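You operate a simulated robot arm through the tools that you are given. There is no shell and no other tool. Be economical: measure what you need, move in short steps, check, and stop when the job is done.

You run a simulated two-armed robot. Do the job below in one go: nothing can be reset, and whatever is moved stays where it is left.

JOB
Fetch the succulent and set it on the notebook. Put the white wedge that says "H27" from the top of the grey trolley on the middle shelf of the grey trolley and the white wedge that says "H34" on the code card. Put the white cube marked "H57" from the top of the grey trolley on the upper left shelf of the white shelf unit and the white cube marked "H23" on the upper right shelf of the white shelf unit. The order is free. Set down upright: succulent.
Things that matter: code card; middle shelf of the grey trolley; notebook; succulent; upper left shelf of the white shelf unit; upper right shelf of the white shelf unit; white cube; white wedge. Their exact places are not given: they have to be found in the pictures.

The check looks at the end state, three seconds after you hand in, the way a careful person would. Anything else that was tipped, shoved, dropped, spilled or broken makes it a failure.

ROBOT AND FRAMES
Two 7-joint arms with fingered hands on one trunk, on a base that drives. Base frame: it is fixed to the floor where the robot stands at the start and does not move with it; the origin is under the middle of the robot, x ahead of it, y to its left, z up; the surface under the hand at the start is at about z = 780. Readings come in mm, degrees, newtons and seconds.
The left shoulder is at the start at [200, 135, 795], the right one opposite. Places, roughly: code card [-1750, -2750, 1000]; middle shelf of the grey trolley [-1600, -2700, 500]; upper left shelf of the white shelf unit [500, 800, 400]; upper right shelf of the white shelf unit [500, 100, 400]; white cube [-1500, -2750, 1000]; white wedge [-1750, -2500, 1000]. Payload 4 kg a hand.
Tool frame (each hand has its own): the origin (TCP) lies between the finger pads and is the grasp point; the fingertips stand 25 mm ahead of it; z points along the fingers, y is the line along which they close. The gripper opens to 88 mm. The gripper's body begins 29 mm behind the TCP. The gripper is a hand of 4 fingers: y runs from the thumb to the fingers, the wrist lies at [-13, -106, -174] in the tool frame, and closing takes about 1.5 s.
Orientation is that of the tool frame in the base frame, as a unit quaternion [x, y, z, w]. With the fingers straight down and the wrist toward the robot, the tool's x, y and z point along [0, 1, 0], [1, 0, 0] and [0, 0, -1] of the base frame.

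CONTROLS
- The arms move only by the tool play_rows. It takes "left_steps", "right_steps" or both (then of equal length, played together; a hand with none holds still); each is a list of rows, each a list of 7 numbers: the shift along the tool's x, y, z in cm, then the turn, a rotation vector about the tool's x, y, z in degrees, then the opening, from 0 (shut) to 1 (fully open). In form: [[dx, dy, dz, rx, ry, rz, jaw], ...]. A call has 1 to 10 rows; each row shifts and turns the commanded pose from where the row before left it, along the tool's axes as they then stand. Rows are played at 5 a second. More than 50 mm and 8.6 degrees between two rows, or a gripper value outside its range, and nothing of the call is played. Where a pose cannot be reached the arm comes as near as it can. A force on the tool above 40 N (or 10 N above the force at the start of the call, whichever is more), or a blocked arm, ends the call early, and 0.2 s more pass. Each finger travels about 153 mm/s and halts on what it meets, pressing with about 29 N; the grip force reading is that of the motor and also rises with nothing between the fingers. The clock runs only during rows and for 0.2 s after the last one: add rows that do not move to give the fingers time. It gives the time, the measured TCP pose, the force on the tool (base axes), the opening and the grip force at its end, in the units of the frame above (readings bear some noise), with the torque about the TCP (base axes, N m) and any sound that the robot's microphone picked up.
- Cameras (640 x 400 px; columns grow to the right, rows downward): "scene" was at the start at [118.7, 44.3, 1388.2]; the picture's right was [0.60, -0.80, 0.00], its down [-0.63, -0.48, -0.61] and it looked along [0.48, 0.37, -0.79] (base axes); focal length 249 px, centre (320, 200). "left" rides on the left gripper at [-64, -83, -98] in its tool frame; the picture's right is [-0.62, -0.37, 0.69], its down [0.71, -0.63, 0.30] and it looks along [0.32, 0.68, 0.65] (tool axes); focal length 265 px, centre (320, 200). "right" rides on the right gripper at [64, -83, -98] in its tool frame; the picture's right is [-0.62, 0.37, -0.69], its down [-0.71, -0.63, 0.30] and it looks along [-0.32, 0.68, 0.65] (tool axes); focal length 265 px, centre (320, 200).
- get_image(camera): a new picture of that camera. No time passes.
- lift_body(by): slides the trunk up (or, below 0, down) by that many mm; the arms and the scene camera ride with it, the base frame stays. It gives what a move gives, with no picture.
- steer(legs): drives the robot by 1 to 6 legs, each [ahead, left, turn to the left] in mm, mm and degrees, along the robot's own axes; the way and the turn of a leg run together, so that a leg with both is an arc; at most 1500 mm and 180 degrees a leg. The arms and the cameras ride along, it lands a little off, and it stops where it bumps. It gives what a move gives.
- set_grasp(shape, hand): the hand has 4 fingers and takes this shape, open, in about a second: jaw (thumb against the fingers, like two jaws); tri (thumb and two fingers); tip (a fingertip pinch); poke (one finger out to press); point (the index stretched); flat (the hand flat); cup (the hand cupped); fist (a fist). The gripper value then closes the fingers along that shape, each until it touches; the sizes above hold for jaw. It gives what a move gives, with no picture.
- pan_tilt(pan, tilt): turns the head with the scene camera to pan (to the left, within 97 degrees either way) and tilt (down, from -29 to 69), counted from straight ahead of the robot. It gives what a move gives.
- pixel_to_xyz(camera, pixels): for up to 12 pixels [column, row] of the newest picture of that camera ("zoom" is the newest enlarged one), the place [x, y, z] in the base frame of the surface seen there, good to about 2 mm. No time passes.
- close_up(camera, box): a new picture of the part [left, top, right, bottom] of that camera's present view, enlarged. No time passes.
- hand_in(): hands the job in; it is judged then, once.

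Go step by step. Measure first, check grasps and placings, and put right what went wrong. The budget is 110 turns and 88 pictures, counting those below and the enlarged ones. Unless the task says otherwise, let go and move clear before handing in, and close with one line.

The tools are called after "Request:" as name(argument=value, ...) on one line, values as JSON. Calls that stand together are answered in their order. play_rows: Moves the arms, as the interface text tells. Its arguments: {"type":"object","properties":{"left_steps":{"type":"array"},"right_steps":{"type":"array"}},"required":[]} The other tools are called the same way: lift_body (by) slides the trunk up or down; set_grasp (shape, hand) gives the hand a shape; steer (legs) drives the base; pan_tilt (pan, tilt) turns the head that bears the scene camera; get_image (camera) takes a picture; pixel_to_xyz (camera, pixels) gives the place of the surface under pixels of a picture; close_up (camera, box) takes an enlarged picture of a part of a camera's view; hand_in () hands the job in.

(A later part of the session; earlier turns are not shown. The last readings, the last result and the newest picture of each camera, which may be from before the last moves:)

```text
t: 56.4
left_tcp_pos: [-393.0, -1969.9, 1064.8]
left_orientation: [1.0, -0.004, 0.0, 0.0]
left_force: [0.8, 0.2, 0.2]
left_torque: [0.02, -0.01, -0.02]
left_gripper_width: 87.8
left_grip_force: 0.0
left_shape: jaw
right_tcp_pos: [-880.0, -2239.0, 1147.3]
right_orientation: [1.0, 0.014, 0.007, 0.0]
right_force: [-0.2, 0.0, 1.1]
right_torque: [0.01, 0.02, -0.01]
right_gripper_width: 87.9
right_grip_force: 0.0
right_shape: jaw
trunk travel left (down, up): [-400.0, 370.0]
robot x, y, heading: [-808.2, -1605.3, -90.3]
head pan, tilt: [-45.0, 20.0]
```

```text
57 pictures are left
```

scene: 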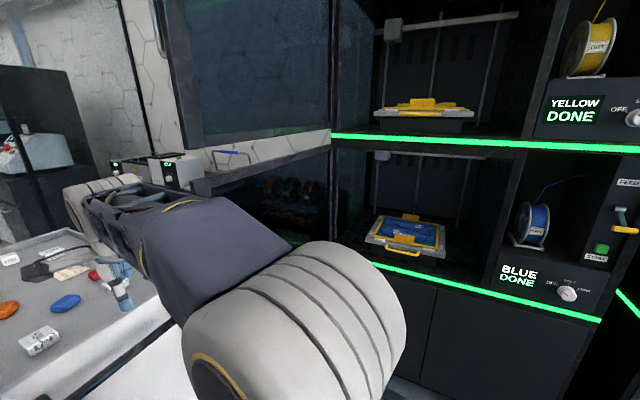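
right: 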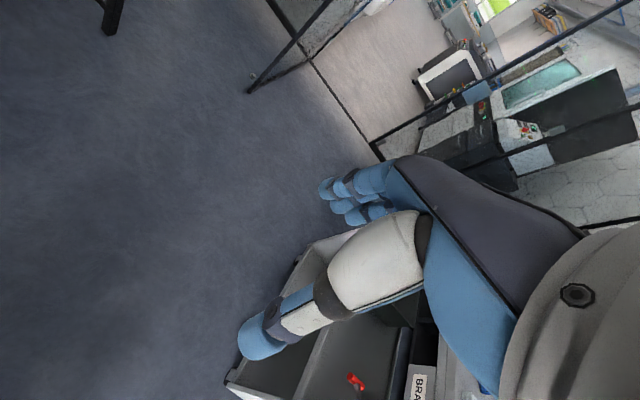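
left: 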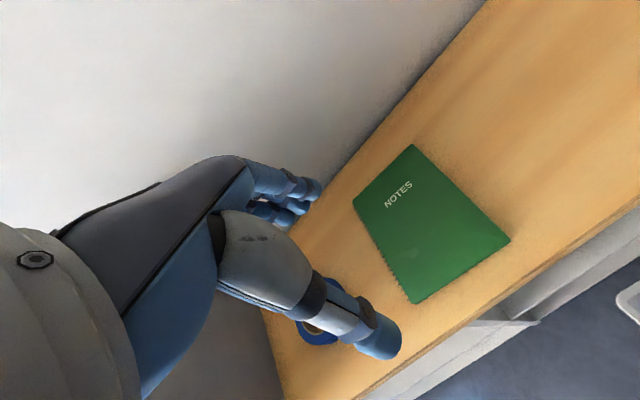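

The tray holds H34, H27, H62, H57 and the "BOX CODE HT25" card. I'm at (−808,−1605); I'll check the glass wall distance before driving on.

Request:
pixel_to_xyz(camera="right", pixels=[[313, 60], [375, 150], [250, 90], [100, 30], [228, 380], [325, 240], [200, 200]])

```text
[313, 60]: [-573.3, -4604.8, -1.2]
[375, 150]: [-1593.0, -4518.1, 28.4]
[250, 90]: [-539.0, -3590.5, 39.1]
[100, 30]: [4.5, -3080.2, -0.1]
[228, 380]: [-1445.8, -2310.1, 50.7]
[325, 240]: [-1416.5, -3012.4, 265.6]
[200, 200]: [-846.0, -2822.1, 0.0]
```

The glass wall is far off at y≈−4500 and the white table at x≥0, so there is room. I'll drive ahead 1050 mm and then turn right to face the trolley.

Request:
steer(legs=[[1040, 60, 0], [0, 0, -90]])

Request:
pan_tilt(pan=0, tilt=45)

Request:
get_image(camera="scene")

```text
t: 65.6
left_tcp_pos: [-1115.8, -3072.8, 1064.8]
left_orientation: [-0.707, 0.708, 0.001, 0.0]
left_force: [0.5, 0.3, -0.4]
left_torque: [0.01, -0.02, 0.03]
left_gripper_width: 87.9
left_grip_force: 0.0
left_shape: jaw
right_tcp_pos: [-1388.2, -2587.2, 1146.0]
right_orientation: [0.719, -0.695, 0.005, 0.004]
right_force: [-0.4, 0.4, -0.3]
right_torque: [0.04, -0.01, 0.01]
right_gripper_width: 88.1
right_grip_force: 0.1
right_shape: jaw
trunk travel left (down, up): [-400.0, 370.0]
robot x, y, heading: [-752.4, -2654.7, 180.0]
head pan, tilt: [-45.0, 20.0]
```

```text
t: 66.8
left_tcp_pos: [-1115.9, -3072.4, 1066.2]
left_orientation: [-0.707, 0.708, 0.001, -0.001]
left_force: [0.2, -0.1, -0.5]
left_torque: [-0.02, -0.01, 0.01]
left_gripper_width: 87.8
left_grip_force: 0.0
left_shape: jaw
right_tcp_pos: [-1387.5, -2586.6, 1146.0]
right_orientation: [0.719, -0.695, 0.004, 0.005]
right_force: [0.5, 0.6, 0.3]
right_torque: [-0.01, 0.01, 0.04]
right_gripper_width: 88.0
right_grip_force: 0.0
right_shape: jaw
trunk travel left (down, up): [-400.0, 370.0]
robot x, y, heading: [-750.1, -2659.5, 179.9]
head pan, tilt: [0.0, 45.0]
```

```text
56 pictures are left
```

scene: 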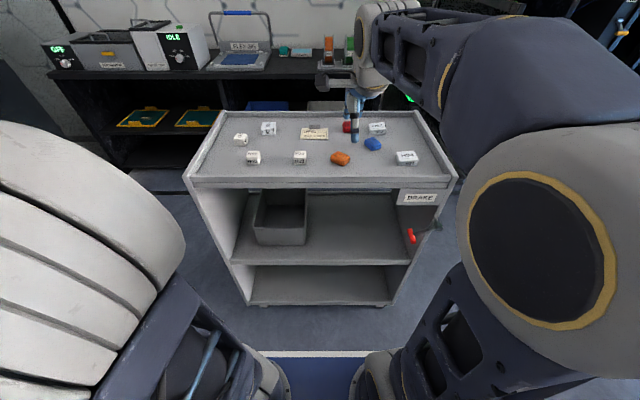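

Facing the trolley now. I'll enlarge the tray to read labels, and the middle shelf to measure it.

Request:
close_up(camera="scene", box=[210, 105, 440, 185])

Request:
pixel_to_xyz(camera="scene", pixels=[[300, 240], [350, 245], [330, 205], [400, 235], [280, 235], [340, 263], [260, 215], [306, 215], [320, 178], [320, 190], [445, 183], [190, 180]])

```text
2.78 times, centred on (325, 145) of scene
```

zoom: 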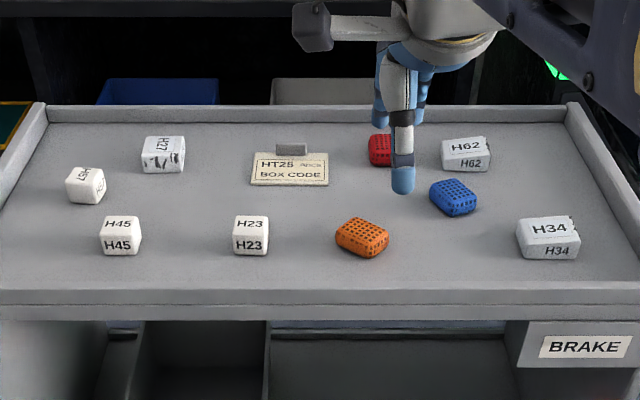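

```text
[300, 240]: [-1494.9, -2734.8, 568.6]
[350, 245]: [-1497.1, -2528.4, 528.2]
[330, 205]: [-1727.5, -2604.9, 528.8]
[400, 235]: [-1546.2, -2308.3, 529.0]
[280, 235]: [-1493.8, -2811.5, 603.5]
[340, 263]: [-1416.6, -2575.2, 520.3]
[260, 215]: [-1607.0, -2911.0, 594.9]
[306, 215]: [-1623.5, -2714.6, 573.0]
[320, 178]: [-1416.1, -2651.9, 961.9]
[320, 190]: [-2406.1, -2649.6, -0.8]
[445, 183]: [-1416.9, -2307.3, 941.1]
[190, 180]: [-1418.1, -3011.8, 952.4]
```

Cubes: one at (85,185) to be read (H57 or H67), H45 and H23. Wedges: H27, H62 and H34. I'll measure them.

Request:
pixel_to_xyz(camera="zoom", pixels=[[85, 178], [87, 197], [165, 145], [163, 168], [251, 222], [251, 245], [548, 230], [290, 172], [320, 265], [545, 225], [465, 145], [120, 225]])

Request:
close_up(camera="scene", box=[225, 115, 285, 155])

Request:
pixel_to_xyz(camera="zoom", pixels=[[140, 230], [210, 230], [175, 208], [180, 275], [155, 282], [180, 245], [390, 90], [530, 85], [430, 170], [535, 160], [460, 190], [460, 110]])

```text
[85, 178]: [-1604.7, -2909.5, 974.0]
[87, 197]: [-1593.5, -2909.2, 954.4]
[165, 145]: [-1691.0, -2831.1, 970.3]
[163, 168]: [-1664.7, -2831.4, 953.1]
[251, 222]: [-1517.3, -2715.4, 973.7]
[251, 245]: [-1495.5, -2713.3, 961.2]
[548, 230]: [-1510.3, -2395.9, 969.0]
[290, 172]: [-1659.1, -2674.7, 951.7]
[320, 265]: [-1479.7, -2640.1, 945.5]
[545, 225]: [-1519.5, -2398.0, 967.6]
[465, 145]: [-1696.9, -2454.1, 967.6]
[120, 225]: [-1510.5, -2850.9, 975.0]
```

```text
10.00 times, centred on (255, 135) of scene
```

zoom: 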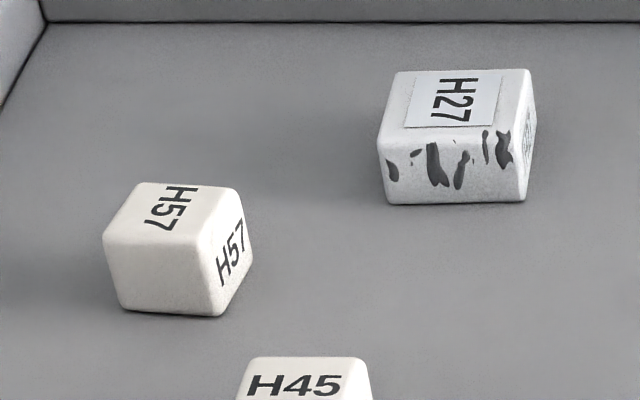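

```text
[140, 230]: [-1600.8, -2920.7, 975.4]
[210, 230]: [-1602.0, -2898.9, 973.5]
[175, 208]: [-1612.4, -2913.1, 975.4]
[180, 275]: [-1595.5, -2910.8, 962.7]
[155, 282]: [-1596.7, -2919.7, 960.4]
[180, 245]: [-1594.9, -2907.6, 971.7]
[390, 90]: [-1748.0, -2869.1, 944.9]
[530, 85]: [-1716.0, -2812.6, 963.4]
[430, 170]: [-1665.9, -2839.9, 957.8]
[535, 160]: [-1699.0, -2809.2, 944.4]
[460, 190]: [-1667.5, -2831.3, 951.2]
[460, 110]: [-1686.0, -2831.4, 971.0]
```

H57 is at (−1610,−2910), H27 at (−1685,−2831), H23 at (−1510,−2715), H34 at (−1515,−2397) and the card at (−1659,−2675). I'll drive 80 mm closer and bring the right hand over H34.

Request:
steer(legs=[[80, 0, 0]])

Request:
play_rows(right_steps=[[-4.7, 1.3, 0, 0, 0, 0, 1], [-4.7, 1.3, 0, 0, 0, 0, 1], [-4.7, 1.3, 0, 0, 0, 0, 1], [-4.7, 1.3, 0, 0, 0, 0, 1], [0, 0, 4, 0, 0, 0, 1], [0, 0, 3, 0, 0, 0, 1], [0, 0, 0, 0, 0, 0, 1]])

Request:
get_image(camera="right")

```text
t: 67.8
left_tcp_pos: [-1193.6, -3071.8, 1065.4]
left_orientation: [-0.707, 0.708, 0.0, -0.001]
left_force: [0.3, 0.0, 0.0]
left_torque: [-0.03, 0.0, 0.04]
left_gripper_width: 87.8
left_grip_force: 0.0
left_shape: jaw
right_tcp_pos: [-1464.7, -2585.8, 1146.5]
right_orientation: [0.719, -0.695, 0.005, 0.004]
right_force: [-0.4, 0.9, -0.5]
right_torque: [-0.02, -0.01, 0.01]
right_gripper_width: 88.0
right_grip_force: 0.1
right_shape: jaw
trunk travel left (down, up): [-400.0, 370.0]
robot x, y, heading: [-832.9, -2658.2, 179.7]
head pan, tilt: [0.0, 45.0]
```

```text
t: 69.4
left_tcp_pos: [-1194.1, -3072.7, 1065.7]
left_orientation: [-0.707, 0.708, 0.0, 0.0]
left_force: [0.2, -0.8, 0.6]
left_torque: [0.0, 0.0, -0.01]
left_gripper_width: 88.0
left_grip_force: 0.1
left_shape: jaw
right_tcp_pos: [-1522.3, -2399.2, 1074.5]
right_orientation: [0.719, -0.695, 0.004, 0.004]
right_force: [0.4, 1.2, -0.3]
right_torque: [0.0, -0.01, 0.03]
right_gripper_width: 88.0
right_grip_force: 0.1
right_shape: jaw
trunk travel left (down, up): [-400.0, 370.0]
robot x, y, heading: [-829.0, -2660.3, 179.9]
head pan, tilt: [0.0, 45.0]
```

```text
53 pictures are left
```

right: 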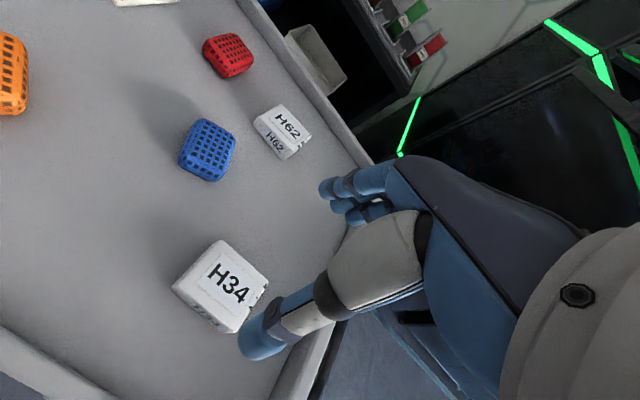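

Request:
close_up(camera="right", box=[160, 230, 288, 340])

Request:
pixel_to_xyz(camera="right", pixels=[[175, 290], [224, 242], [266, 285], [233, 330], [190, 272], [245, 300], [222, 283], [215, 325], [215, 235], [160, 290]])

```text
3.64 times, centred on (224, 285) of right
```

zoom: 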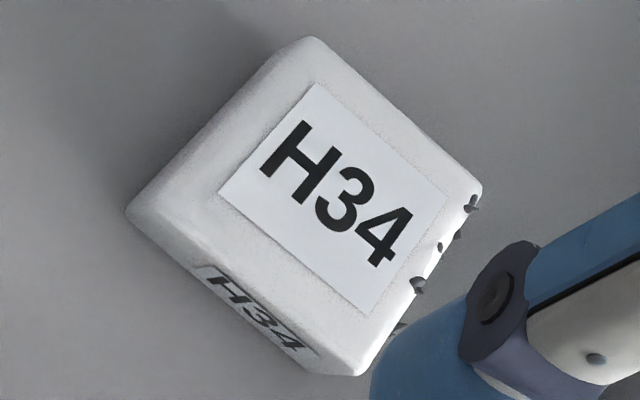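

```text
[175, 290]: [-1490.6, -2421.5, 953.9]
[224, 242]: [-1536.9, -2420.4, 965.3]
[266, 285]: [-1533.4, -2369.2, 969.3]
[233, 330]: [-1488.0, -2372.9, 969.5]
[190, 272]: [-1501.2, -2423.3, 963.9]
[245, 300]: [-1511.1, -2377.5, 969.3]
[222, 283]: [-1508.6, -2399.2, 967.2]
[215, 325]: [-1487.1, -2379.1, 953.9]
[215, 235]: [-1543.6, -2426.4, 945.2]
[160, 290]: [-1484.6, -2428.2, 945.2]
```

H34 measures 49×52 mm, z 945–969, centred at (−1512,−2396) and axis-aligned. I'll align and descend to TCP z≈972.

Request:
play_rows(right_steps=[[-0.3, -1.0, 3, 0, 0, 2, 1], [0, 0, 3, 0, 0, 0, 1], [0, 0, 2.3, 0, 0, 0, 1], [0, 0, 1.9, 0, 0, 0, 1], [0, 0, 0, 0, 0, 0, 1]])

Request:
get_image(camera="right")

```text
t: 70.6
left_tcp_pos: [-1193.2, -3072.1, 1065.0]
left_orientation: [-0.707, 0.707, 0.0, 0.0]
left_force: [0.3, 1.1, -0.4]
left_torque: [0.02, 0.0, -0.03]
left_gripper_width: 88.0
left_grip_force: 0.1
left_shape: jaw
right_tcp_pos: [-1513.8, -2398.3, 970.9]
right_orientation: [-0.707, 0.708, -0.004, -0.003]
right_force: [-0.5, -0.3, -0.5]
right_torque: [0.02, 0.01, 0.03]
right_gripper_width: 88.0
right_grip_force: 0.1
right_shape: jaw
trunk travel left (down, up): [-400.0, 370.0]
robot x, y, heading: [-829.5, -2655.4, 180.2]
head pan, tilt: [0.0, 45.0]
```

```text
51 pictures are left
```

right: 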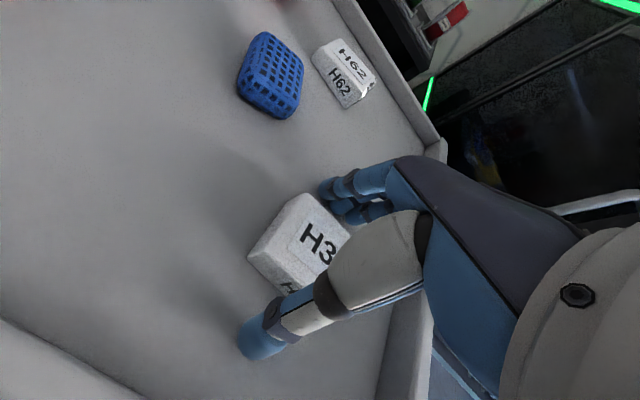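

The wedge lies between the thumb and fingers. I'll close and lift.

Request:
play_rows(right_steps=[[0, 0, 0, 0, 0, 0, 0.6], [0, 0, 0, 0, 0, 0, 0.3], [0, 0, 0, 0, 0, 0, 0.1], [0, 0, 0, 0, 0, 0, 0.1], [0, 0, 0, 0, 0, 0, 0.1], [0, 0, 0, 0, 0, 0, 0.1], [0, 0, -2, 0, 0, 0, 0.1], [0, 0, -4, 0, 0, 0, 0.1], [0, 0, -3, 0, 0, 0, 0.1], [0, 0, 0, 0, 0, 0, 0.1]])

Request:
get_image(camera="right")

```text
t: 72.8
left_tcp_pos: [-1192.5, -3072.6, 1065.5]
left_orientation: [-0.707, 0.708, 0.0, 0.0]
left_force: [0.8, 0.3, 0.8]
left_torque: [0.0, 0.01, 0.01]
left_gripper_width: 88.1
left_grip_force: 0.1
left_shape: jaw
right_tcp_pos: [-1513.5, -2399.0, 1060.9]
right_orientation: [-0.706, 0.708, -0.005, -0.003]
right_force: [-0.2, -0.5, 0.2]
right_torque: [0.01, 0.02, 0.01]
right_gripper_width: 41.8
right_grip_force: 28.8
right_shape: jaw
trunk travel left (down, up): [-400.0, 370.0]
robot x, y, heading: [-829.4, -2656.8, 180.1]
head pan, tilt: [0.0, 45.0]
```

```text
50 pictures are left
```

right: 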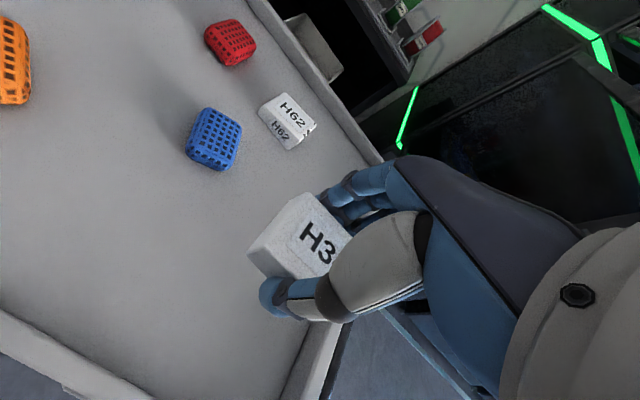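

H34 is held (41.8 mm). I'll measure the code card precisely from the scene camera before moving over.

Request:
close_up(camera="scene", box=[270, 110, 366, 170])

```text
6.67 times, centred on (318, 140) of scene
```

zoom: 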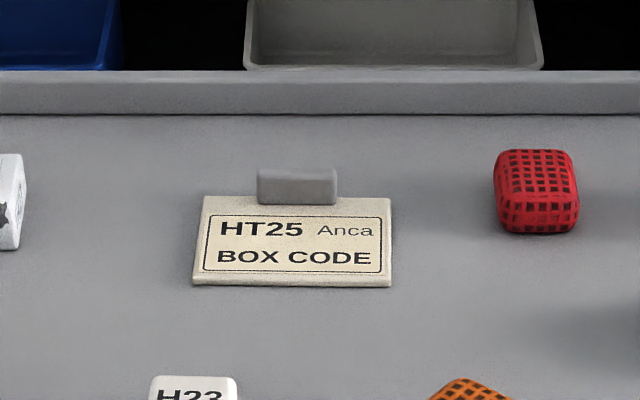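

Request:
pixel_to_xyz(camera="zoom", pixels=[[196, 278], [388, 278], [388, 202], [207, 202], [295, 240], [295, 200], [295, 175], [260, 195], [335, 195], [500, 185], [295, 300], [22, 190]])

```text
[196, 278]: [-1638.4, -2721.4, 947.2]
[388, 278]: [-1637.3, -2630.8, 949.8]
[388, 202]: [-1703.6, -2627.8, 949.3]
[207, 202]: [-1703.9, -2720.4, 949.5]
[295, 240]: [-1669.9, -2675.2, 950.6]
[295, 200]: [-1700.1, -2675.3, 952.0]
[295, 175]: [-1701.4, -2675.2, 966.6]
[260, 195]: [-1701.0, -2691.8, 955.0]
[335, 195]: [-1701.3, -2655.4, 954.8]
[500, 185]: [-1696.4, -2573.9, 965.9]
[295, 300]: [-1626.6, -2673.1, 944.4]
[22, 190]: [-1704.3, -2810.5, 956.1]
```

The card spans x −1637 to −1701 (the clip starts there) and y −2721 to −2628. To keep the fingers off the clip I'll turn the hand 90° so that they close along y.

Request:
play_rows(right_steps=[[0, 0, -2, 0, 0, -8.5, 0.1], [0, 0, 0, 0, 0, -8.5, 0.1], [0, 0, 0, 0, 0, -8.5, 0.1], [0, 0, 0, 0, 0, -8.5, 0.1], [0, 0, 0, 0, 0, -8.5, 0.1], [0, 0, 0, 0, 0, -8.5, 0.1], [0, 0, 0, 0, 0, -8.5, 0.1], [0, 0, 0, 0, 0, -8.5, 0.1], [0, 0, 0, 0, 0, -8.5, 0.1], [0, 0, 0, 0, 0, -8.5, 0.1]])

Request:
play_rows(right_steps=[[0, 0, 0, 0, 0, -5, 0.1], [-4, 4.6, 0, 0, 0, 0, 0.1], [-4, 4.6, 0, 0, 0, 0, 0.1], [-4, 4.6, 0, 0, 0, 0, 0.1], [-3, 4.6, 0, 0, 0, 0, 0.1], [0, 4.6, 0, 0, 0, 0, 0.1], [0, 4.6, 0, 0, 0, 0, 0.1], [0, 0, 0, 0, 0, 0, 0.1]])

Request:
get_image(camera="right")

```text
t: 75.0
left_tcp_pos: [-1193.9, -3071.7, 1066.1]
left_orientation: [-0.706, 0.708, 0.0, 0.0]
left_force: [0.1, 0.3, 0.5]
left_torque: [-0.01, -0.01, -0.02]
left_gripper_width: 87.9
left_grip_force: 0.1
left_shape: jaw
right_tcp_pos: [-1513.1, -2397.6, 1081.4]
right_orientation: [0.999, -0.042, 0.0, 0.006]
right_force: [-0.3, -0.6, -0.1]
right_torque: [-0.02, -0.02, -0.02]
right_gripper_width: 41.6
right_grip_force: 29.0
right_shape: jaw
trunk travel left (down, up): [-400.0, 370.0]
robot x, y, heading: [-829.2, -2657.1, 179.9]
head pan, tilt: [0.0, 45.0]
```

```text
refused: row 2 steps farther than a row can; nothing moved
```

```text
48 pictures are left
```

right: 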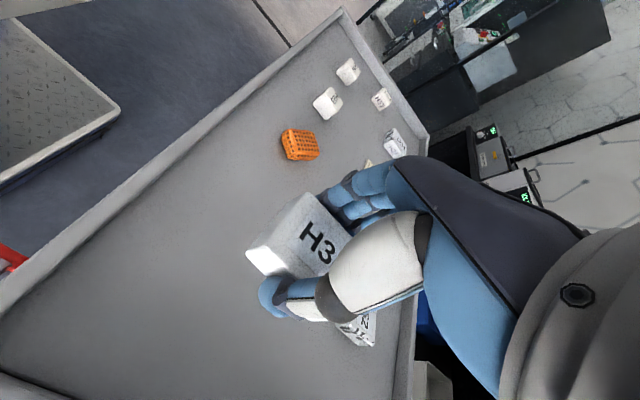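

The rotation worked. My translation rows were too long, so I'll resend it in shorter steps.

Request:
play_rows(right_steps=[[0, 0, 0, 0, 0, -5, 0.1], [-2.2, 4, 0, 0, 0, 0, 0.1], [-2.2, 4, 0, 0, 0, 0, 0.1], [-2.2, 4, 0, 0, 0, 0, 0.1], [-2.2, 4, 0, 0, 0, 0, 0.1], [-2.2, 4, 0, 0, 0, 0, 0.1], [-2.2, 4, 0, 0, 0, 0, 0.1], [-2.1, 3.7, 0, 0, 0, 0, 0.1], [0, 0, 3, 0, 0, 0, 0.1], [0, 0, 0, 0, 0, 0, 0.1]])

Request:
get_image(camera="right")

```text
t: 77.2
left_tcp_pos: [-1193.3, -3072.6, 1065.9]
left_orientation: [-0.706, 0.708, 0.0, 0.0]
left_force: [0.0, 0.7, -0.2]
left_torque: [-0.01, 0.03, 0.03]
left_gripper_width: 88.1
left_grip_force: 0.0
left_shape: jaw
right_tcp_pos: [-1644.9, -2675.5, 1037.3]
right_orientation: [1.0, 0.0, 0.001, 0.007]
right_force: [0.3, 1.0, 0.0]
right_torque: [-0.01, -0.01, 0.02]
right_gripper_width: 41.5
right_grip_force: 29.5
right_shape: jaw
right hand out of reach, approached as far as the arm can: row 7, 8, 9
trunk travel left (down, up): [-400.0, 370.0]
robot x, y, heading: [-832.1, -2654.9, 179.6]
head pan, tilt: [0.0, 45.0]
```

```text
47 pictures are left
```

right: 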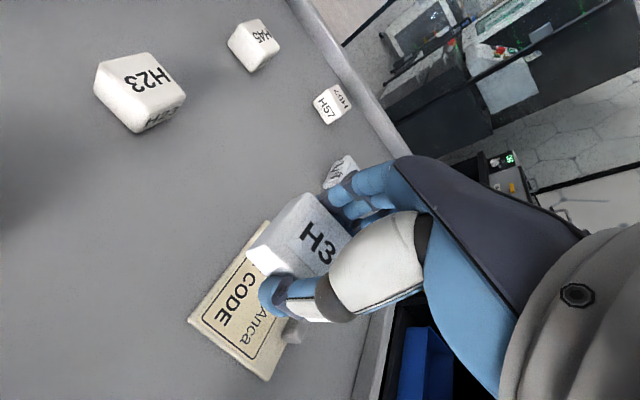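

The arm hit its reach limit at x −1645. I'll drive 100 mm closer.

Request:
steer(legs=[[100, 0, 0]])

Request:
play_rows(right_steps=[[0, 0, 0, 0, 0, 0, 0.1]])

```text
t: 78.4
left_tcp_pos: [-1295.5, -3070.1, 1066.7]
left_orientation: [-0.705, 0.709, 0.0, 0.0]
left_force: [0.7, 0.7, -0.1]
left_torque: [0.03, -0.02, 0.02]
left_gripper_width: 87.8
left_grip_force: 0.2
left_shape: jaw
right_tcp_pos: [-1746.2, -2672.3, 1036.5]
right_orientation: [1.0, -0.002, 0.002, 0.006]
right_force: [-0.7, 1.1, -1.1]
right_torque: [0.02, 0.0, 0.03]
right_gripper_width: 41.5
right_grip_force: 28.8
right_shape: jaw
trunk travel left (down, up): [-400.0, 370.0]
robot x, y, heading: [-935.2, -2656.2, 179.6]
head pan, tilt: [0.0, 45.0]
```

```text
t: 78.8
left_tcp_pos: [-1296.7, -3071.1, 1066.3]
left_orientation: [-0.705, 0.709, 0.001, 0.001]
left_force: [-0.6, 0.2, 0.0]
left_torque: [0.01, -0.01, 0.02]
left_gripper_width: 88.1
left_grip_force: 0.0
left_shape: jaw
right_tcp_pos: [-1745.3, -2672.4, 1036.7]
right_orientation: [1.0, -0.002, 0.0, 0.005]
right_force: [0.0, -0.9, -0.6]
right_torque: [0.03, 0.03, 0.0]
right_gripper_width: 41.4
right_grip_force: 28.7
right_shape: jaw
trunk travel left (down, up): [-400.0, 370.0]
robot x, y, heading: [-929.6, -2655.8, 179.8]
head pan, tilt: [0.0, 45.0]
```

Now I'll bring the hand back 79 mm over the card and check.

Request:
play_rows(right_steps=[[4, 0.25, 0, 0, 0, 0, 0.1], [3.9, 0, 0, 0, 0, 0, 0.1], [0, 0, 0, 0, 0, 0, 0.1], [0, 0, 0, 0, 0, 0, 0.1]])

Request:
get_image(camera="right")

```text
t: 79.8
left_tcp_pos: [-1295.7, -3072.3, 1065.9]
left_orientation: [-0.705, 0.709, 0.001, 0.0]
left_force: [0.3, -0.1, 0.0]
left_torque: [0.01, 0.01, -0.02]
left_gripper_width: 87.5
left_grip_force: 0.0
left_shape: jaw
right_tcp_pos: [-1729.3, -2683.6, 1066.2]
right_orientation: [1.0, -0.002, 0.002, 0.006]
right_force: [0.1, 0.1, -1.5]
right_torque: [-0.02, 0.01, 0.0]
right_gripper_width: 41.7
right_grip_force: 29.3
right_shape: jaw
right hand out of reach, approached as far as the arm can: row 1, 2
trunk travel left (down, up): [-400.0, 370.0]
robot x, y, heading: [-929.6, -2657.7, 179.7]
head pan, tilt: [0.0, 45.0]
```

```text
46 pictures are left
```

right: 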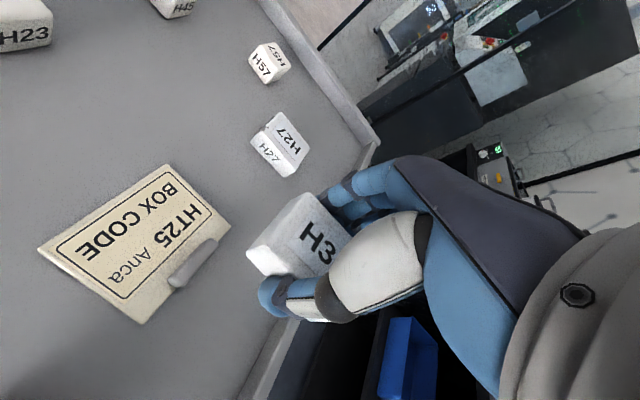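

The arm is still working off a stretched command. I'll continue moving back toward x −1666.

Request:
play_rows(right_steps=[[2, 0, 0, 0, 0, 0, 0.1], [0, 0, 0, 0, 0, 0, 0.1], [0, 0, 0, 0, 0, 0, 0.1]])

```text
t: 80.6
left_tcp_pos: [-1297.0, -3071.8, 1065.8]
left_orientation: [-0.705, 0.709, 0.0, 0.0]
left_force: [-0.3, -0.3, -0.4]
left_torque: [-0.04, 0.02, 0.02]
left_gripper_width: 88.0
left_grip_force: 0.1
left_shape: jaw
right_tcp_pos: [-1734.5, -2675.7, 1069.5]
right_orientation: [1.0, -0.014, 0.011, 0.016]
right_force: [-0.3, -0.5, 0.2]
right_torque: [0.02, -0.03, -0.04]
right_gripper_width: 41.6
right_grip_force: 28.9
right_shape: jaw
right hand out of reach, approached as far as the arm can: row 1
trunk travel left (down, up): [-400.0, 370.0]
robot x, y, heading: [-937.0, -2657.3, 179.7]
head pan, tilt: [0.0, 45.0]
```

The arm is hitting a joint limit because the target is across its centreline. I'll shift the base left by 250 mm and bring the hand back to its right side.

Request:
steer(legs=[[60, 250, 0]])

Request:
play_rows(right_steps=[[0, -4, 0, 0, 0, 0, 0.1], [0, -4, 0, 0, 0, 0, 0.1], [0, -4, 0, 0, 0, 0, 0.1], [0, -4, 0, 0, 0, 0, 0.1], [0, -4, 0, 0, 0, 0, 0.1], [0, -4, 0, 0, 0, 0, 0.1], [0, 0, 0, 0, 0, 0, 0.1]])

Request:
get_image(camera="scene")

```text
t: 82.4
left_tcp_pos: [-1352.7, -3313.9, 1066.6]
left_orientation: [-0.706, 0.708, -0.001, -0.001]
left_force: [0.4, 0.2, 0.2]
left_torque: [0.02, 0.03, 0.0]
left_gripper_width: 87.8
left_grip_force: 0.1
left_shape: jaw
right_tcp_pos: [-1791.7, -2919.7, 1069.3]
right_orientation: [1.0, -0.013, 0.011, 0.016]
right_force: [-0.1, -0.2, -0.1]
right_torque: [0.0, 0.02, -0.01]
right_gripper_width: 41.6
right_grip_force: 29.0
right_shape: jaw
trunk travel left (down, up): [-400.0, 370.0]
robot x, y, heading: [-991.8, -2896.0, 179.8]
head pan, tilt: [0.0, 45.0]
```

```text
t: 84.0
left_tcp_pos: [-1353.0, -3315.3, 1065.5]
left_orientation: [-0.707, 0.708, 0.0, 0.0]
left_force: [-0.1, 0.6, -0.5]
left_torque: [0.0, 0.01, -0.03]
left_gripper_width: 88.1
left_grip_force: 0.1
left_shape: jaw
right_tcp_pos: [-1773.6, -2694.0, 1053.3]
right_orientation: [1.0, -0.013, 0.012, 0.016]
right_force: [-0.2, -0.1, -0.2]
right_torque: [-0.03, 0.01, -0.02]
right_gripper_width: 41.7
right_grip_force: 28.6
right_shape: jaw
right hand out of reach, approached as far as the arm can: row 4, 5, 6
trunk travel left (down, up): [-400.0, 370.0]
robot x, y, heading: [-993.1, -2894.0, 180.0]
head pan, tilt: [0.0, 45.0]
```

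```text
45 pictures are left
```

scene: 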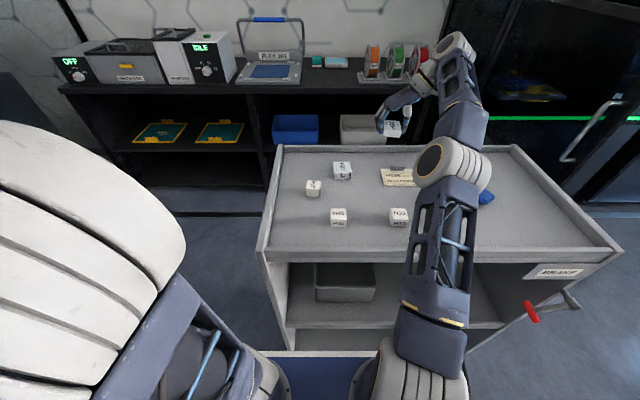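

The tray is 165 mm higher than the surface for which the reach is quoted. Raising the trunk by 180 mm should free the arm.

Request:
lift_body(by=180)

Request:
play_rows(right_steps=[[2, 0, 3, 0, 0, 0, 0.1], [2, 0, 3, 0, 0, 0, 0.1], [0, 0, 3, 0, 0, 0, 0.1], [0, 0, 0, 0, 0, 0, 0.1]])

```text
t: 86.0
left_tcp_pos: [-1352.8, -3313.8, 1246.1]
left_orientation: [-0.707, 0.708, 0.0, 0.0]
left_force: [0.0, -0.8, -0.4]
left_torque: [0.01, 0.04, -0.02]
left_gripper_width: 87.9
left_grip_force: 0.1
left_shape: jaw
right_tcp_pos: [-1772.5, -2694.6, 1234.2]
right_orientation: [1.0, -0.013, 0.012, 0.016]
right_force: [0.4, -0.5, -0.7]
right_torque: [0.02, -0.01, 0.02]
right_gripper_width: 41.5
right_grip_force: 28.9
right_shape: jaw
trunk travel left (down, up): [-580.0, 190.0]
robot x, y, heading: [-994.8, -2894.5, 180.1]
head pan, tilt: [0.0, 45.0]
```

```text
t: 87.0
left_tcp_pos: [-1354.0, -3313.5, 1245.6]
left_orientation: [-0.707, 0.708, 0.0, -0.001]
left_force: [0.3, 0.7, -0.4]
left_torque: [0.03, -0.03, -0.01]
left_gripper_width: 87.9
left_grip_force: 0.1
left_shape: jaw
right_tcp_pos: [-1729.1, -2700.5, 1145.0]
right_orientation: [1.0, -0.013, 0.011, 0.016]
right_force: [0.0, 0.1, -0.8]
right_torque: [0.02, 0.02, 0.01]
right_gripper_width: 41.8
right_grip_force: 28.9
right_shape: jaw
trunk travel left (down, up): [-580.0, 190.0]
robot x, y, heading: [-991.9, -2898.4, 179.9]
head pan, tilt: [0.0, 45.0]
```

The arm responds correctly now. I'll level the tool (about 2° off) and move above the card centre at z≈1010.

Request:
play_rows(right_steps=[[0, 0, 0, 1.8, -1.24, -1.5, 0.1], [3.2, -1.3, 0, 0, 0, 0, 0.1], [3.1, -1.2, 0, 0, 0, 0, 0.1], [0, 0, 4.5, 0, 0, 0, 0.1], [0, 0, 4.5, 0, 0, 0, 0.1], [0, 0, 4, 0, 0, 0, 0.1], [0, 0, 0, 0, 0, 0, 0.1]])

Request:
get_image(camera="right")

Request:
get_image(camera="scene")

```text
t: 88.6
left_tcp_pos: [-1352.6, -3314.7, 1245.4]
left_orientation: [-0.707, 0.708, 0.001, 0.0]
left_force: [0.1, -0.4, 0.2]
left_torque: [-0.01, 0.02, 0.0]
left_gripper_width: 87.9
left_grip_force: 0.1
left_shape: jaw
right_tcp_pos: [-1667.0, -2676.4, 1016.4]
right_orientation: [1.0, 0.0, 0.002, 0.001]
right_force: [0.9, 0.2, 0.2]
right_torque: [-0.02, -0.03, 0.02]
right_gripper_width: 41.4
right_grip_force: 29.3
right_shape: jaw
trunk travel left (down, up): [-580.0, 190.0]
robot x, y, heading: [-990.5, -2898.0, 180.0]
head pan, tilt: [0.0, 45.0]
```

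```text
44 pictures are left
```

right: 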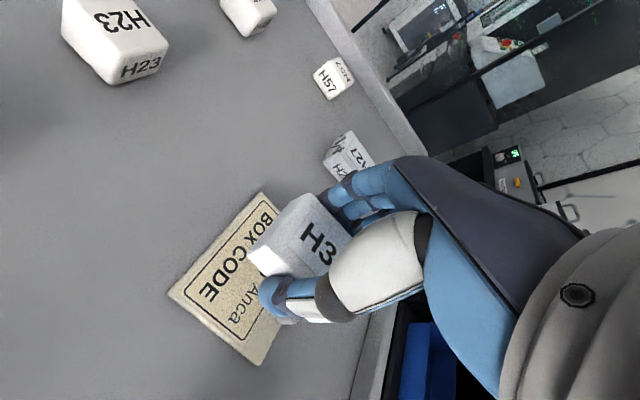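

```text
43 pictures are left
```

scene: 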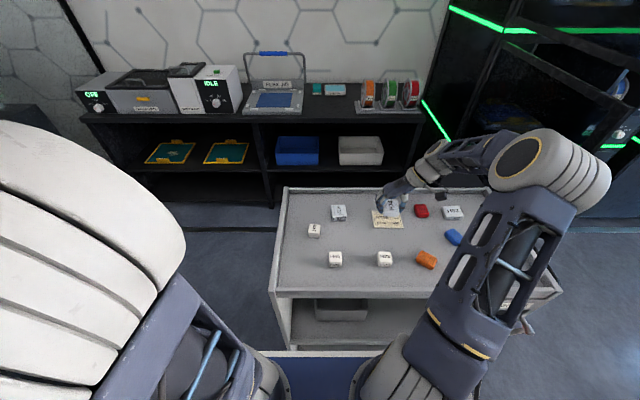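

I'll check the wedge's place in the hand from the last right picture before lowering.

Request:
pixel_to_xyz(camera="right", pixels=[[255, 245], [258, 268], [300, 197], [282, 275], [322, 200], [180, 290], [255, 362], [262, 195], [300, 225], [290, 318]])

```text
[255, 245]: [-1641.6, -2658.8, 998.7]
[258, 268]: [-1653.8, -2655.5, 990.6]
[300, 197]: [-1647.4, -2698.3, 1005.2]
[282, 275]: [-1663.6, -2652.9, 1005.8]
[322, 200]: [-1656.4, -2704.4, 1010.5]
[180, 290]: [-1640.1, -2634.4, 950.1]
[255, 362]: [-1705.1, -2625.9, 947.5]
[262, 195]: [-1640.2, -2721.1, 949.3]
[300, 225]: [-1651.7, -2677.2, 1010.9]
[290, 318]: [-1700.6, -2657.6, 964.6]
```

The wedge spans x −1642 to −1694 and y −2653 to −2700, well within the card. Lowering until contact.

Request:
play_rows(right_steps=[[-0.1, 0, 2, 0, 0, 0, 0.1], [0, 0, 1.4, 0, 0, 0, 0.1], [0, 0, 0.4, 0, 0, 0, 0.1], [0, 0, 0.15, 0, 0, 0, 0.1], [0, 0, 0, 0, 0, 0, 0.1]])

```text
t: 89.8
left_tcp_pos: [-1352.3, -3314.4, 1246.0]
left_orientation: [-0.706, 0.708, 0.001, 0.0]
left_force: [0.0, 0.6, 0.5]
left_torque: [0.0, 0.01, 0.0]
left_gripper_width: 87.7
left_grip_force: 0.1
left_shape: jaw
right_tcp_pos: [-1668.7, -2675.0, 976.7]
right_orientation: [1.0, 0.0, -0.001, 0.001]
right_force: [-1.0, -2.9, 37.2]
right_torque: [0.05, 0.08, 0.05]
right_gripper_width: 43.0
right_grip_force: 29.4
right_shape: jaw
trunk travel left (down, up): [-580.0, 190.0]
robot x, y, heading: [-993.3, -2895.6, 180.3]
head pan, tilt: [0.0, 45.0]
```

Firm contact (37 N). I'll ease up about 1 mm, then open partially and rise.

Request:
play_rows(right_steps=[[0, 0, -0.12, 0, 0, 0, 0.1], [0, 0, 0, 0, 0, 0, 0.5], [0, 0, 0, 0, 0, 0, 0.75], [0, 0, 0, 0, 0, 0, 0.85], [0, 0, 0, 0, 0, 0, 0.85], [0, 0, -2, 0, 0, 0, 0.85], [0, 0, -4, 0, 0, 0, 0.85], [0, 0, -4, 0, 0, 0, 1], [0, 0, -4, 0, 0, 0, 1], [0, 0, 0, 0, 0, 0, 1]])

Request:
get_image(camera="right")

```text
t: 92.0
left_tcp_pos: [-1353.5, -3313.2, 1247.0]
left_orientation: [-0.707, 0.708, 0.0, 0.001]
left_force: [0.4, 0.0, 0.1]
left_torque: [-0.03, -0.02, 0.0]
left_gripper_width: 87.9
left_grip_force: 0.0
left_shape: jaw
right_tcp_pos: [-1671.4, -2672.4, 1117.3]
right_orientation: [1.0, -0.001, 0.001, 0.001]
right_force: [0.0, -0.4, -0.1]
right_torque: [-0.04, 0.02, -0.03]
right_gripper_width: 87.8
right_grip_force: 0.1
right_shape: jaw
trunk travel left (down, up): [-580.0, 190.0]
robot x, y, heading: [-992.4, -2900.4, 180.0]
head pan, tilt: [0.0, 45.0]
```

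```text
42 pictures are left
```

right: 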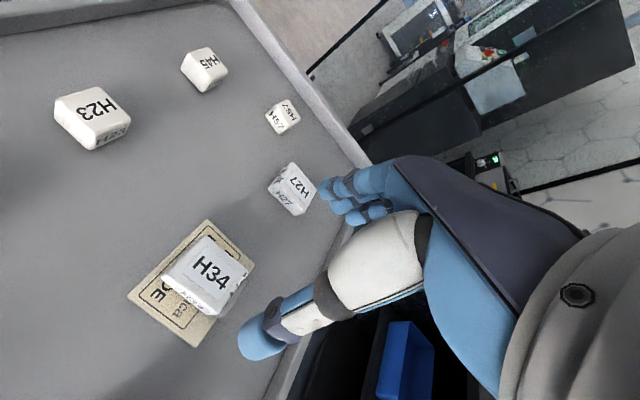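

H34 sits well on the card. Next is H27: I'll turn the hand back to the standard orientation and move above it.

Request:
play_rows(right_steps=[[-0.5, 4, 0, 0, 0, 8.5, 1], [0, 0, 0, 0, 0, 8.5, 1], [0, 0, 0, 0, 0, 8.5, 1], [0, 0, 0, 0, 0, 8.5, 1], [0, 0, 0, 0, 0, 8.5, 1], [0, 0, 0, 0, 0, 8.5, 1], [0, 0, 0, 0, 0, 8.5, 1], [0, 0, 0, 0, 0, 8.5, 1], [0, 0, 0, 0, 0, 8.5, 1], [0, 0, 0, 0, 0, 8.5, 1]])

Request:
play_rows(right_steps=[[0, 0, 0, 0, 0, 5, 1], [4, 0.3, 0, 0, 0, 0, 1], [4, 0.3, 0, 0, 0, 0, 1], [4, 0.3, 0, 0, 0, 0, 1], [0, 0, 2, 0, 0, 0, 1], [0, 0, 0, 0, 0, 0, 1]])

Request:
get_image(camera="right")

```text
t: 94.2
left_tcp_pos: [-1353.0, -3313.6, 1245.2]
left_orientation: [-0.707, 0.708, 0.0, 0.0]
left_force: [0.1, 0.1, 0.1]
left_torque: [-0.04, 0.01, 0.0]
left_gripper_width: 87.8
left_grip_force: 0.1
left_shape: jaw
right_tcp_pos: [-1675.3, -2714.0, 1117.7]
right_orientation: [0.737, -0.676, 0.0, 0.0]
right_force: [0.0, -0.2, 0.7]
right_torque: [0.0, -0.02, -0.01]
right_gripper_width: 87.7
right_grip_force: 0.0
right_shape: jaw
trunk travel left (down, up): [-580.0, 190.0]
robot x, y, heading: [-990.0, -2894.9, 180.0]
head pan, tilt: [0.0, 45.0]
```

```text
t: 95.6
left_tcp_pos: [-1352.1, -3313.3, 1246.2]
left_orientation: [-0.706, 0.708, 0.0, 0.0]
left_force: [-1.3, -0.4, -0.1]
left_torque: [0.04, 0.01, 0.05]
left_gripper_width: 87.6
left_grip_force: 0.0
left_shape: jaw
right_tcp_pos: [-1681.1, -2834.7, 1097.3]
right_orientation: [0.707, -0.707, 0.001, -0.001]
right_force: [-0.6, -0.4, -0.8]
right_torque: [0.03, 0.02, 0.01]
right_gripper_width: 87.7
right_grip_force: 0.1
right_shape: jaw
trunk travel left (down, up): [-580.0, 190.0]
robot x, y, heading: [-987.2, -2898.0, 180.0]
head pan, tilt: [0.0, 45.0]
```

```text
41 pictures are left
```

right: 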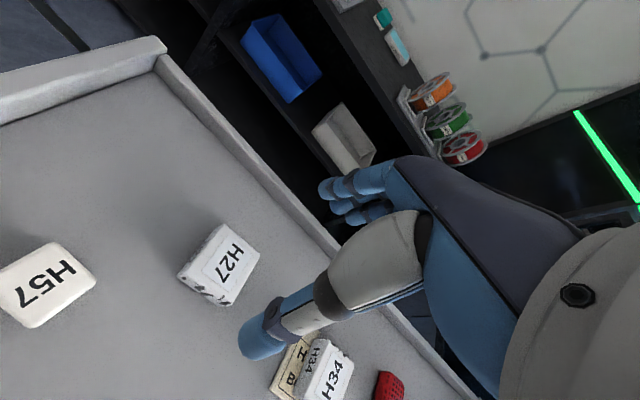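

Request:
pixel_to_xyz(camera="right", pixels=[[182, 275], [221, 226], [258, 253], [229, 302], [201, 250], [240, 280], [218, 262], [205, 290], [180, 225], [270, 250], [245, 235]])

```text
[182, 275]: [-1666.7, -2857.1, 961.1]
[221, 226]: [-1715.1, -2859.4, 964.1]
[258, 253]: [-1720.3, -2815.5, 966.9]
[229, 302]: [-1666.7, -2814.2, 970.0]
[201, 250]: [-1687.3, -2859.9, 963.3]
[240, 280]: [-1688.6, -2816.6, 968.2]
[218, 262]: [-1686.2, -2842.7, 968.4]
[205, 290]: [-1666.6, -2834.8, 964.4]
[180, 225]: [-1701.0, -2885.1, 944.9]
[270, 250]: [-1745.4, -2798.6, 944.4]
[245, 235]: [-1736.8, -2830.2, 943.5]
```

H27 spans x −1666 to −1718 and y −2860 to −2813, centred at (−1692,−2836). Descending, gripping and lifting.

Request:
play_rows(right_steps=[[0.2, 1.1, 3, 0, 0, 0, 1], [0, 0, 4, 0, 0, 0, 1], [0, 0, 3.5, 0, 0, 0, 1], [0, 0, 2.1, 0, 0, 0, 1], [0, 0, 0, 0, 0, 0, 1]])

Request:
play_rows(right_steps=[[0, 0, 0, 0, 0, 0, 0.6], [0, 0, 0, 0, 0, 0, 0.3], [0, 0, 0, 0, 0, 0, 0.1], [0, 0, 0, 0, 0, 0, 0.1], [0, 0, 0, 0, 0, 0, 0.1], [0, 0, 0, 0, 0, 0, 0.1], [0, 0, -2, 0, 0, 0, 0.1], [0, 0, -4, 0, 0, 0, 0.1], [0, 0, -4, 0, 0, 0, 0.1], [0, 0, 0, 0, 0, 0, 0.1]])

Request:
get_image(camera="right")

```text
t: 96.8
left_tcp_pos: [-1352.9, -3313.1, 1245.7]
left_orientation: [-0.706, 0.708, 0.0, 0.0]
left_force: [0.0, 0.0, 0.1]
left_torque: [-0.01, -0.01, 0.04]
left_gripper_width: 87.8
left_grip_force: 0.0
left_shape: jaw
right_tcp_pos: [-1692.9, -2835.4, 972.6]
right_orientation: [-0.707, 0.707, -0.002, 0.0]
right_force: [-0.2, 0.1, 0.4]
right_torque: [0.01, -0.01, -0.02]
right_gripper_width: 87.9
right_grip_force: 0.1
right_shape: jaw
trunk travel left (down, up): [-580.0, 190.0]
robot x, y, heading: [-987.8, -2897.8, 180.0]
head pan, tilt: [0.0, 45.0]
```

```text
t: 99.0
left_tcp_pos: [-1352.0, -3313.9, 1245.9]
left_orientation: [-0.707, 0.708, 0.0, 0.0]
left_force: [-0.8, -1.2, 0.0]
left_torque: [-0.01, -0.02, -0.04]
left_gripper_width: 87.8
left_grip_force: 0.1
left_shape: jaw
right_tcp_pos: [-1694.6, -2835.7, 1071.0]
right_orientation: [0.707, -0.707, 0.001, -0.001]
right_force: [-0.2, 0.4, 0.1]
right_torque: [0.02, 0.03, -0.01]
right_gripper_width: 50.0
right_grip_force: 29.2
right_shape: jaw
trunk travel left (down, up): [-580.0, 190.0]
robot x, y, heading: [-989.2, -2897.6, 179.9]
head pan, tilt: [0.0, 45.0]
```

```text
40 pictures are left
```

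right: 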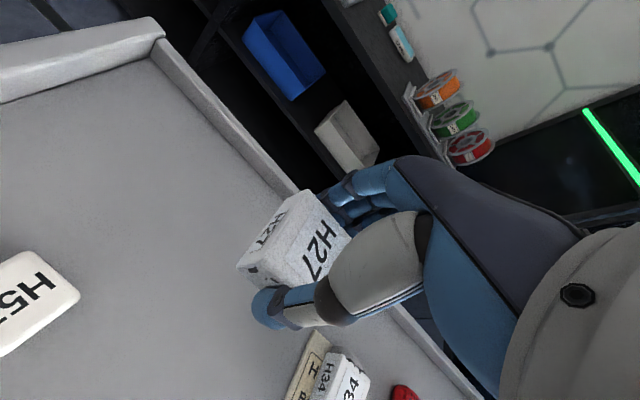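

H27 is held. I'll back off 410 mm, lower the trunk by 430 mm and shift right, to bring the hand in front of the middle shelf.

Request:
steer(legs=[[-420, 0, 0], [0, -160, 0]])

Request:
lift_body(by=-430)

Request:
play_rows(right_steps=[[-4.5, 0, 0, 0, 0, 0, 0.1], [-4.5, 0, 0, 0, 0, 0, 0.1], [-4.5, 0, 0, 0, 0, 0, 0.1], [-4.3, 0, 0, 0, 0, 0, 0.1], [0, 0, 0, 0, 0, 0, 0.1]])

Request:
get_image(camera="scene")

Request:
get_image(camera="right")

```text
t: 102.5
left_tcp_pos: [-945.7, -3155.7, 1244.7]
left_orientation: [-0.706, 0.708, 0.001, 0.0]
left_force: [0.5, 0.8, 0.2]
left_torque: [0.03, 0.0, 0.0]
left_gripper_width: 88.1
left_grip_force: 0.0
left_shape: jaw
right_tcp_pos: [-1286.3, -2675.6, 1071.3]
right_orientation: [-0.707, 0.708, -0.001, 0.002]
right_force: [0.0, 0.0, -1.0]
right_torque: [-0.02, 0.01, 0.01]
right_gripper_width: 49.5
right_grip_force: 29.2
right_shape: jaw
trunk travel left (down, up): [-580.0, 190.0]
robot x, y, heading: [-583.1, -2741.0, 180.0]
head pan, tilt: [0.0, 45.0]
```

```text
refused: -430 is not a number from -400 to 400
```

```text
t: 103.7
left_tcp_pos: [-946.4, -3154.8, 1246.0]
left_orientation: [-0.706, 0.708, 0.0, 0.0]
left_force: [-0.7, -0.2, 0.3]
left_torque: [-0.03, 0.0, 0.03]
left_gripper_width: 88.1
left_grip_force: 0.1
left_shape: jaw
right_tcp_pos: [-1290.3, -2495.4, 1068.1]
right_orientation: [-0.707, 0.707, 0.0, 0.001]
right_force: [0.2, -0.2, 0.1]
right_torque: [0.01, 0.0, 0.01]
right_gripper_width: 49.6
right_grip_force: 29.0
right_shape: jaw
trunk travel left (down, up): [-580.0, 190.0]
robot x, y, heading: [-584.3, -2737.7, 179.8]
head pan, tilt: [0.0, 45.0]
```

```text
39 pictures are left
```

scene: 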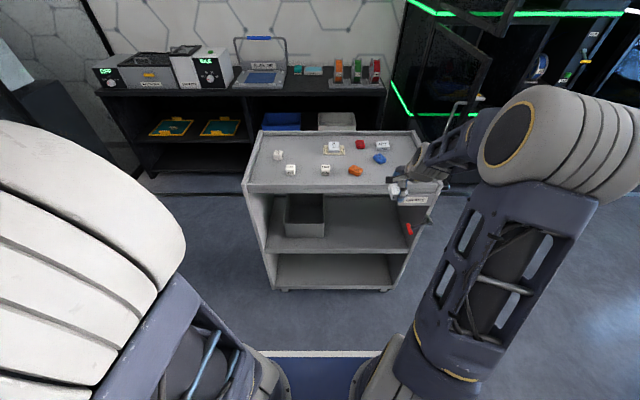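

```text
38 pictures are left
```

right: 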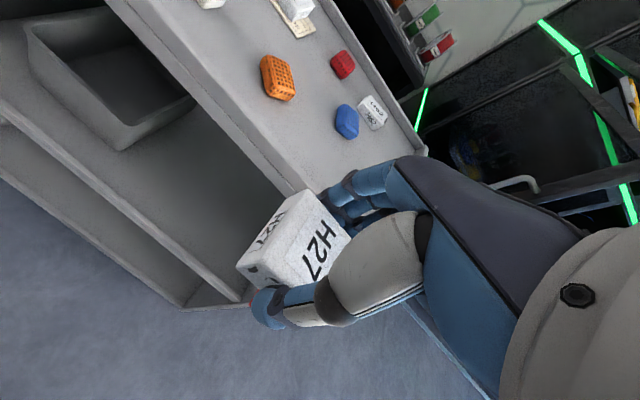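

I'll lower the trunk in two steps so the wedge hangs about 30 mm above the shelf level, then look.

Request:
lift_body(by=-400)

Request:
lift_body(by=-85)

Request:
get_image(camera="scene")

Request:
get_image(camera="right")

```text
t: 107.5
left_tcp_pos: [-945.7, -3155.1, 845.4]
left_orientation: [-0.705, 0.709, 0.0, -0.001]
left_force: [0.5, -0.3, -0.2]
left_torque: [0.02, 0.03, -0.01]
left_gripper_width: 87.7
left_grip_force: 0.1
left_shape: jaw
right_tcp_pos: [-1290.5, -2495.8, 667.6]
right_orientation: [-0.707, 0.708, -0.002, 0.0]
right_force: [0.6, 1.0, -0.6]
right_torque: [0.01, -0.04, -0.03]
right_gripper_width: 49.7
right_grip_force: 29.0
right_shape: jaw
trunk travel left (down, up): [-180.0, 590.0]
robot x, y, heading: [-585.5, -2737.0, 180.1]
head pan, tilt: [0.0, 45.0]
```

```text
t: 108.8
left_tcp_pos: [-946.8, -3154.5, 760.7]
left_orientation: [-0.706, 0.708, -0.001, 0.0]
left_force: [0.0, 0.0, 0.2]
left_torque: [0.02, -0.01, -0.01]
left_gripper_width: 88.1
left_grip_force: 0.1
left_shape: jaw
right_tcp_pos: [-1289.0, -2495.5, 583.3]
right_orientation: [-0.706, 0.708, -0.001, 0.001]
right_force: [0.9, 0.6, -0.1]
right_torque: [0.0, -0.01, 0.01]
right_gripper_width: 49.5
right_grip_force: 29.3
right_shape: jaw
trunk travel left (down, up): [-95.0, 675.0]
robot x, y, heading: [-583.9, -2736.1, 179.8]
head pan, tilt: [0.0, 45.0]
```

```text
37 pictures are left
```

scene: 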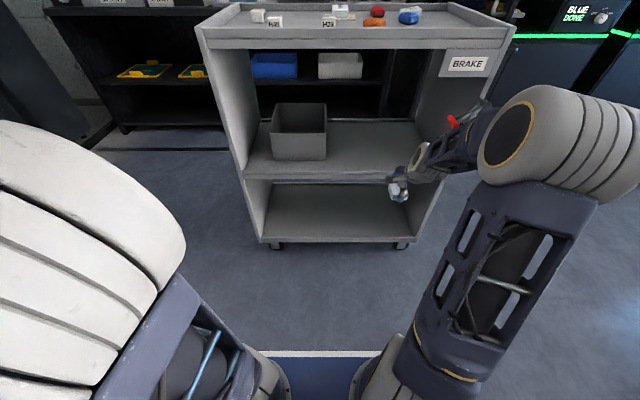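

```text
36 pictures are left
```

right: 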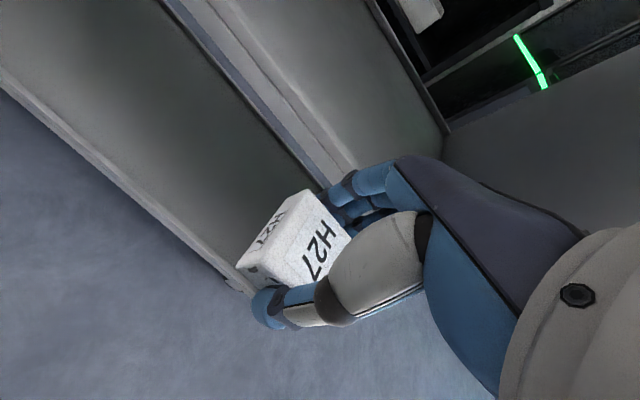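

Let me measure the shelf edge and the clearances from this view.

Request:
pixel_to_xyz(camera="scene", pixels=[[340, 171], [340, 176], [340, 183], [350, 160], [360, 135], [340, 47], [340, 38], [465, 78], [395, 170], [300, 155], [328, 150]])

```text
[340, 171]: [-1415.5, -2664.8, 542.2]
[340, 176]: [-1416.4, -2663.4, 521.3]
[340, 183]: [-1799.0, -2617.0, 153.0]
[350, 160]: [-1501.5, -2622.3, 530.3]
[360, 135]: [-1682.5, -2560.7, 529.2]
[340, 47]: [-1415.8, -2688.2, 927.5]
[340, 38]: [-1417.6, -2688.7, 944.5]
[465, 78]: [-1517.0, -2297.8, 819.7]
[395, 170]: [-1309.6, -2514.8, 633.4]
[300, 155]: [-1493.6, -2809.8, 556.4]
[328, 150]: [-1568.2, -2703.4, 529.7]
```

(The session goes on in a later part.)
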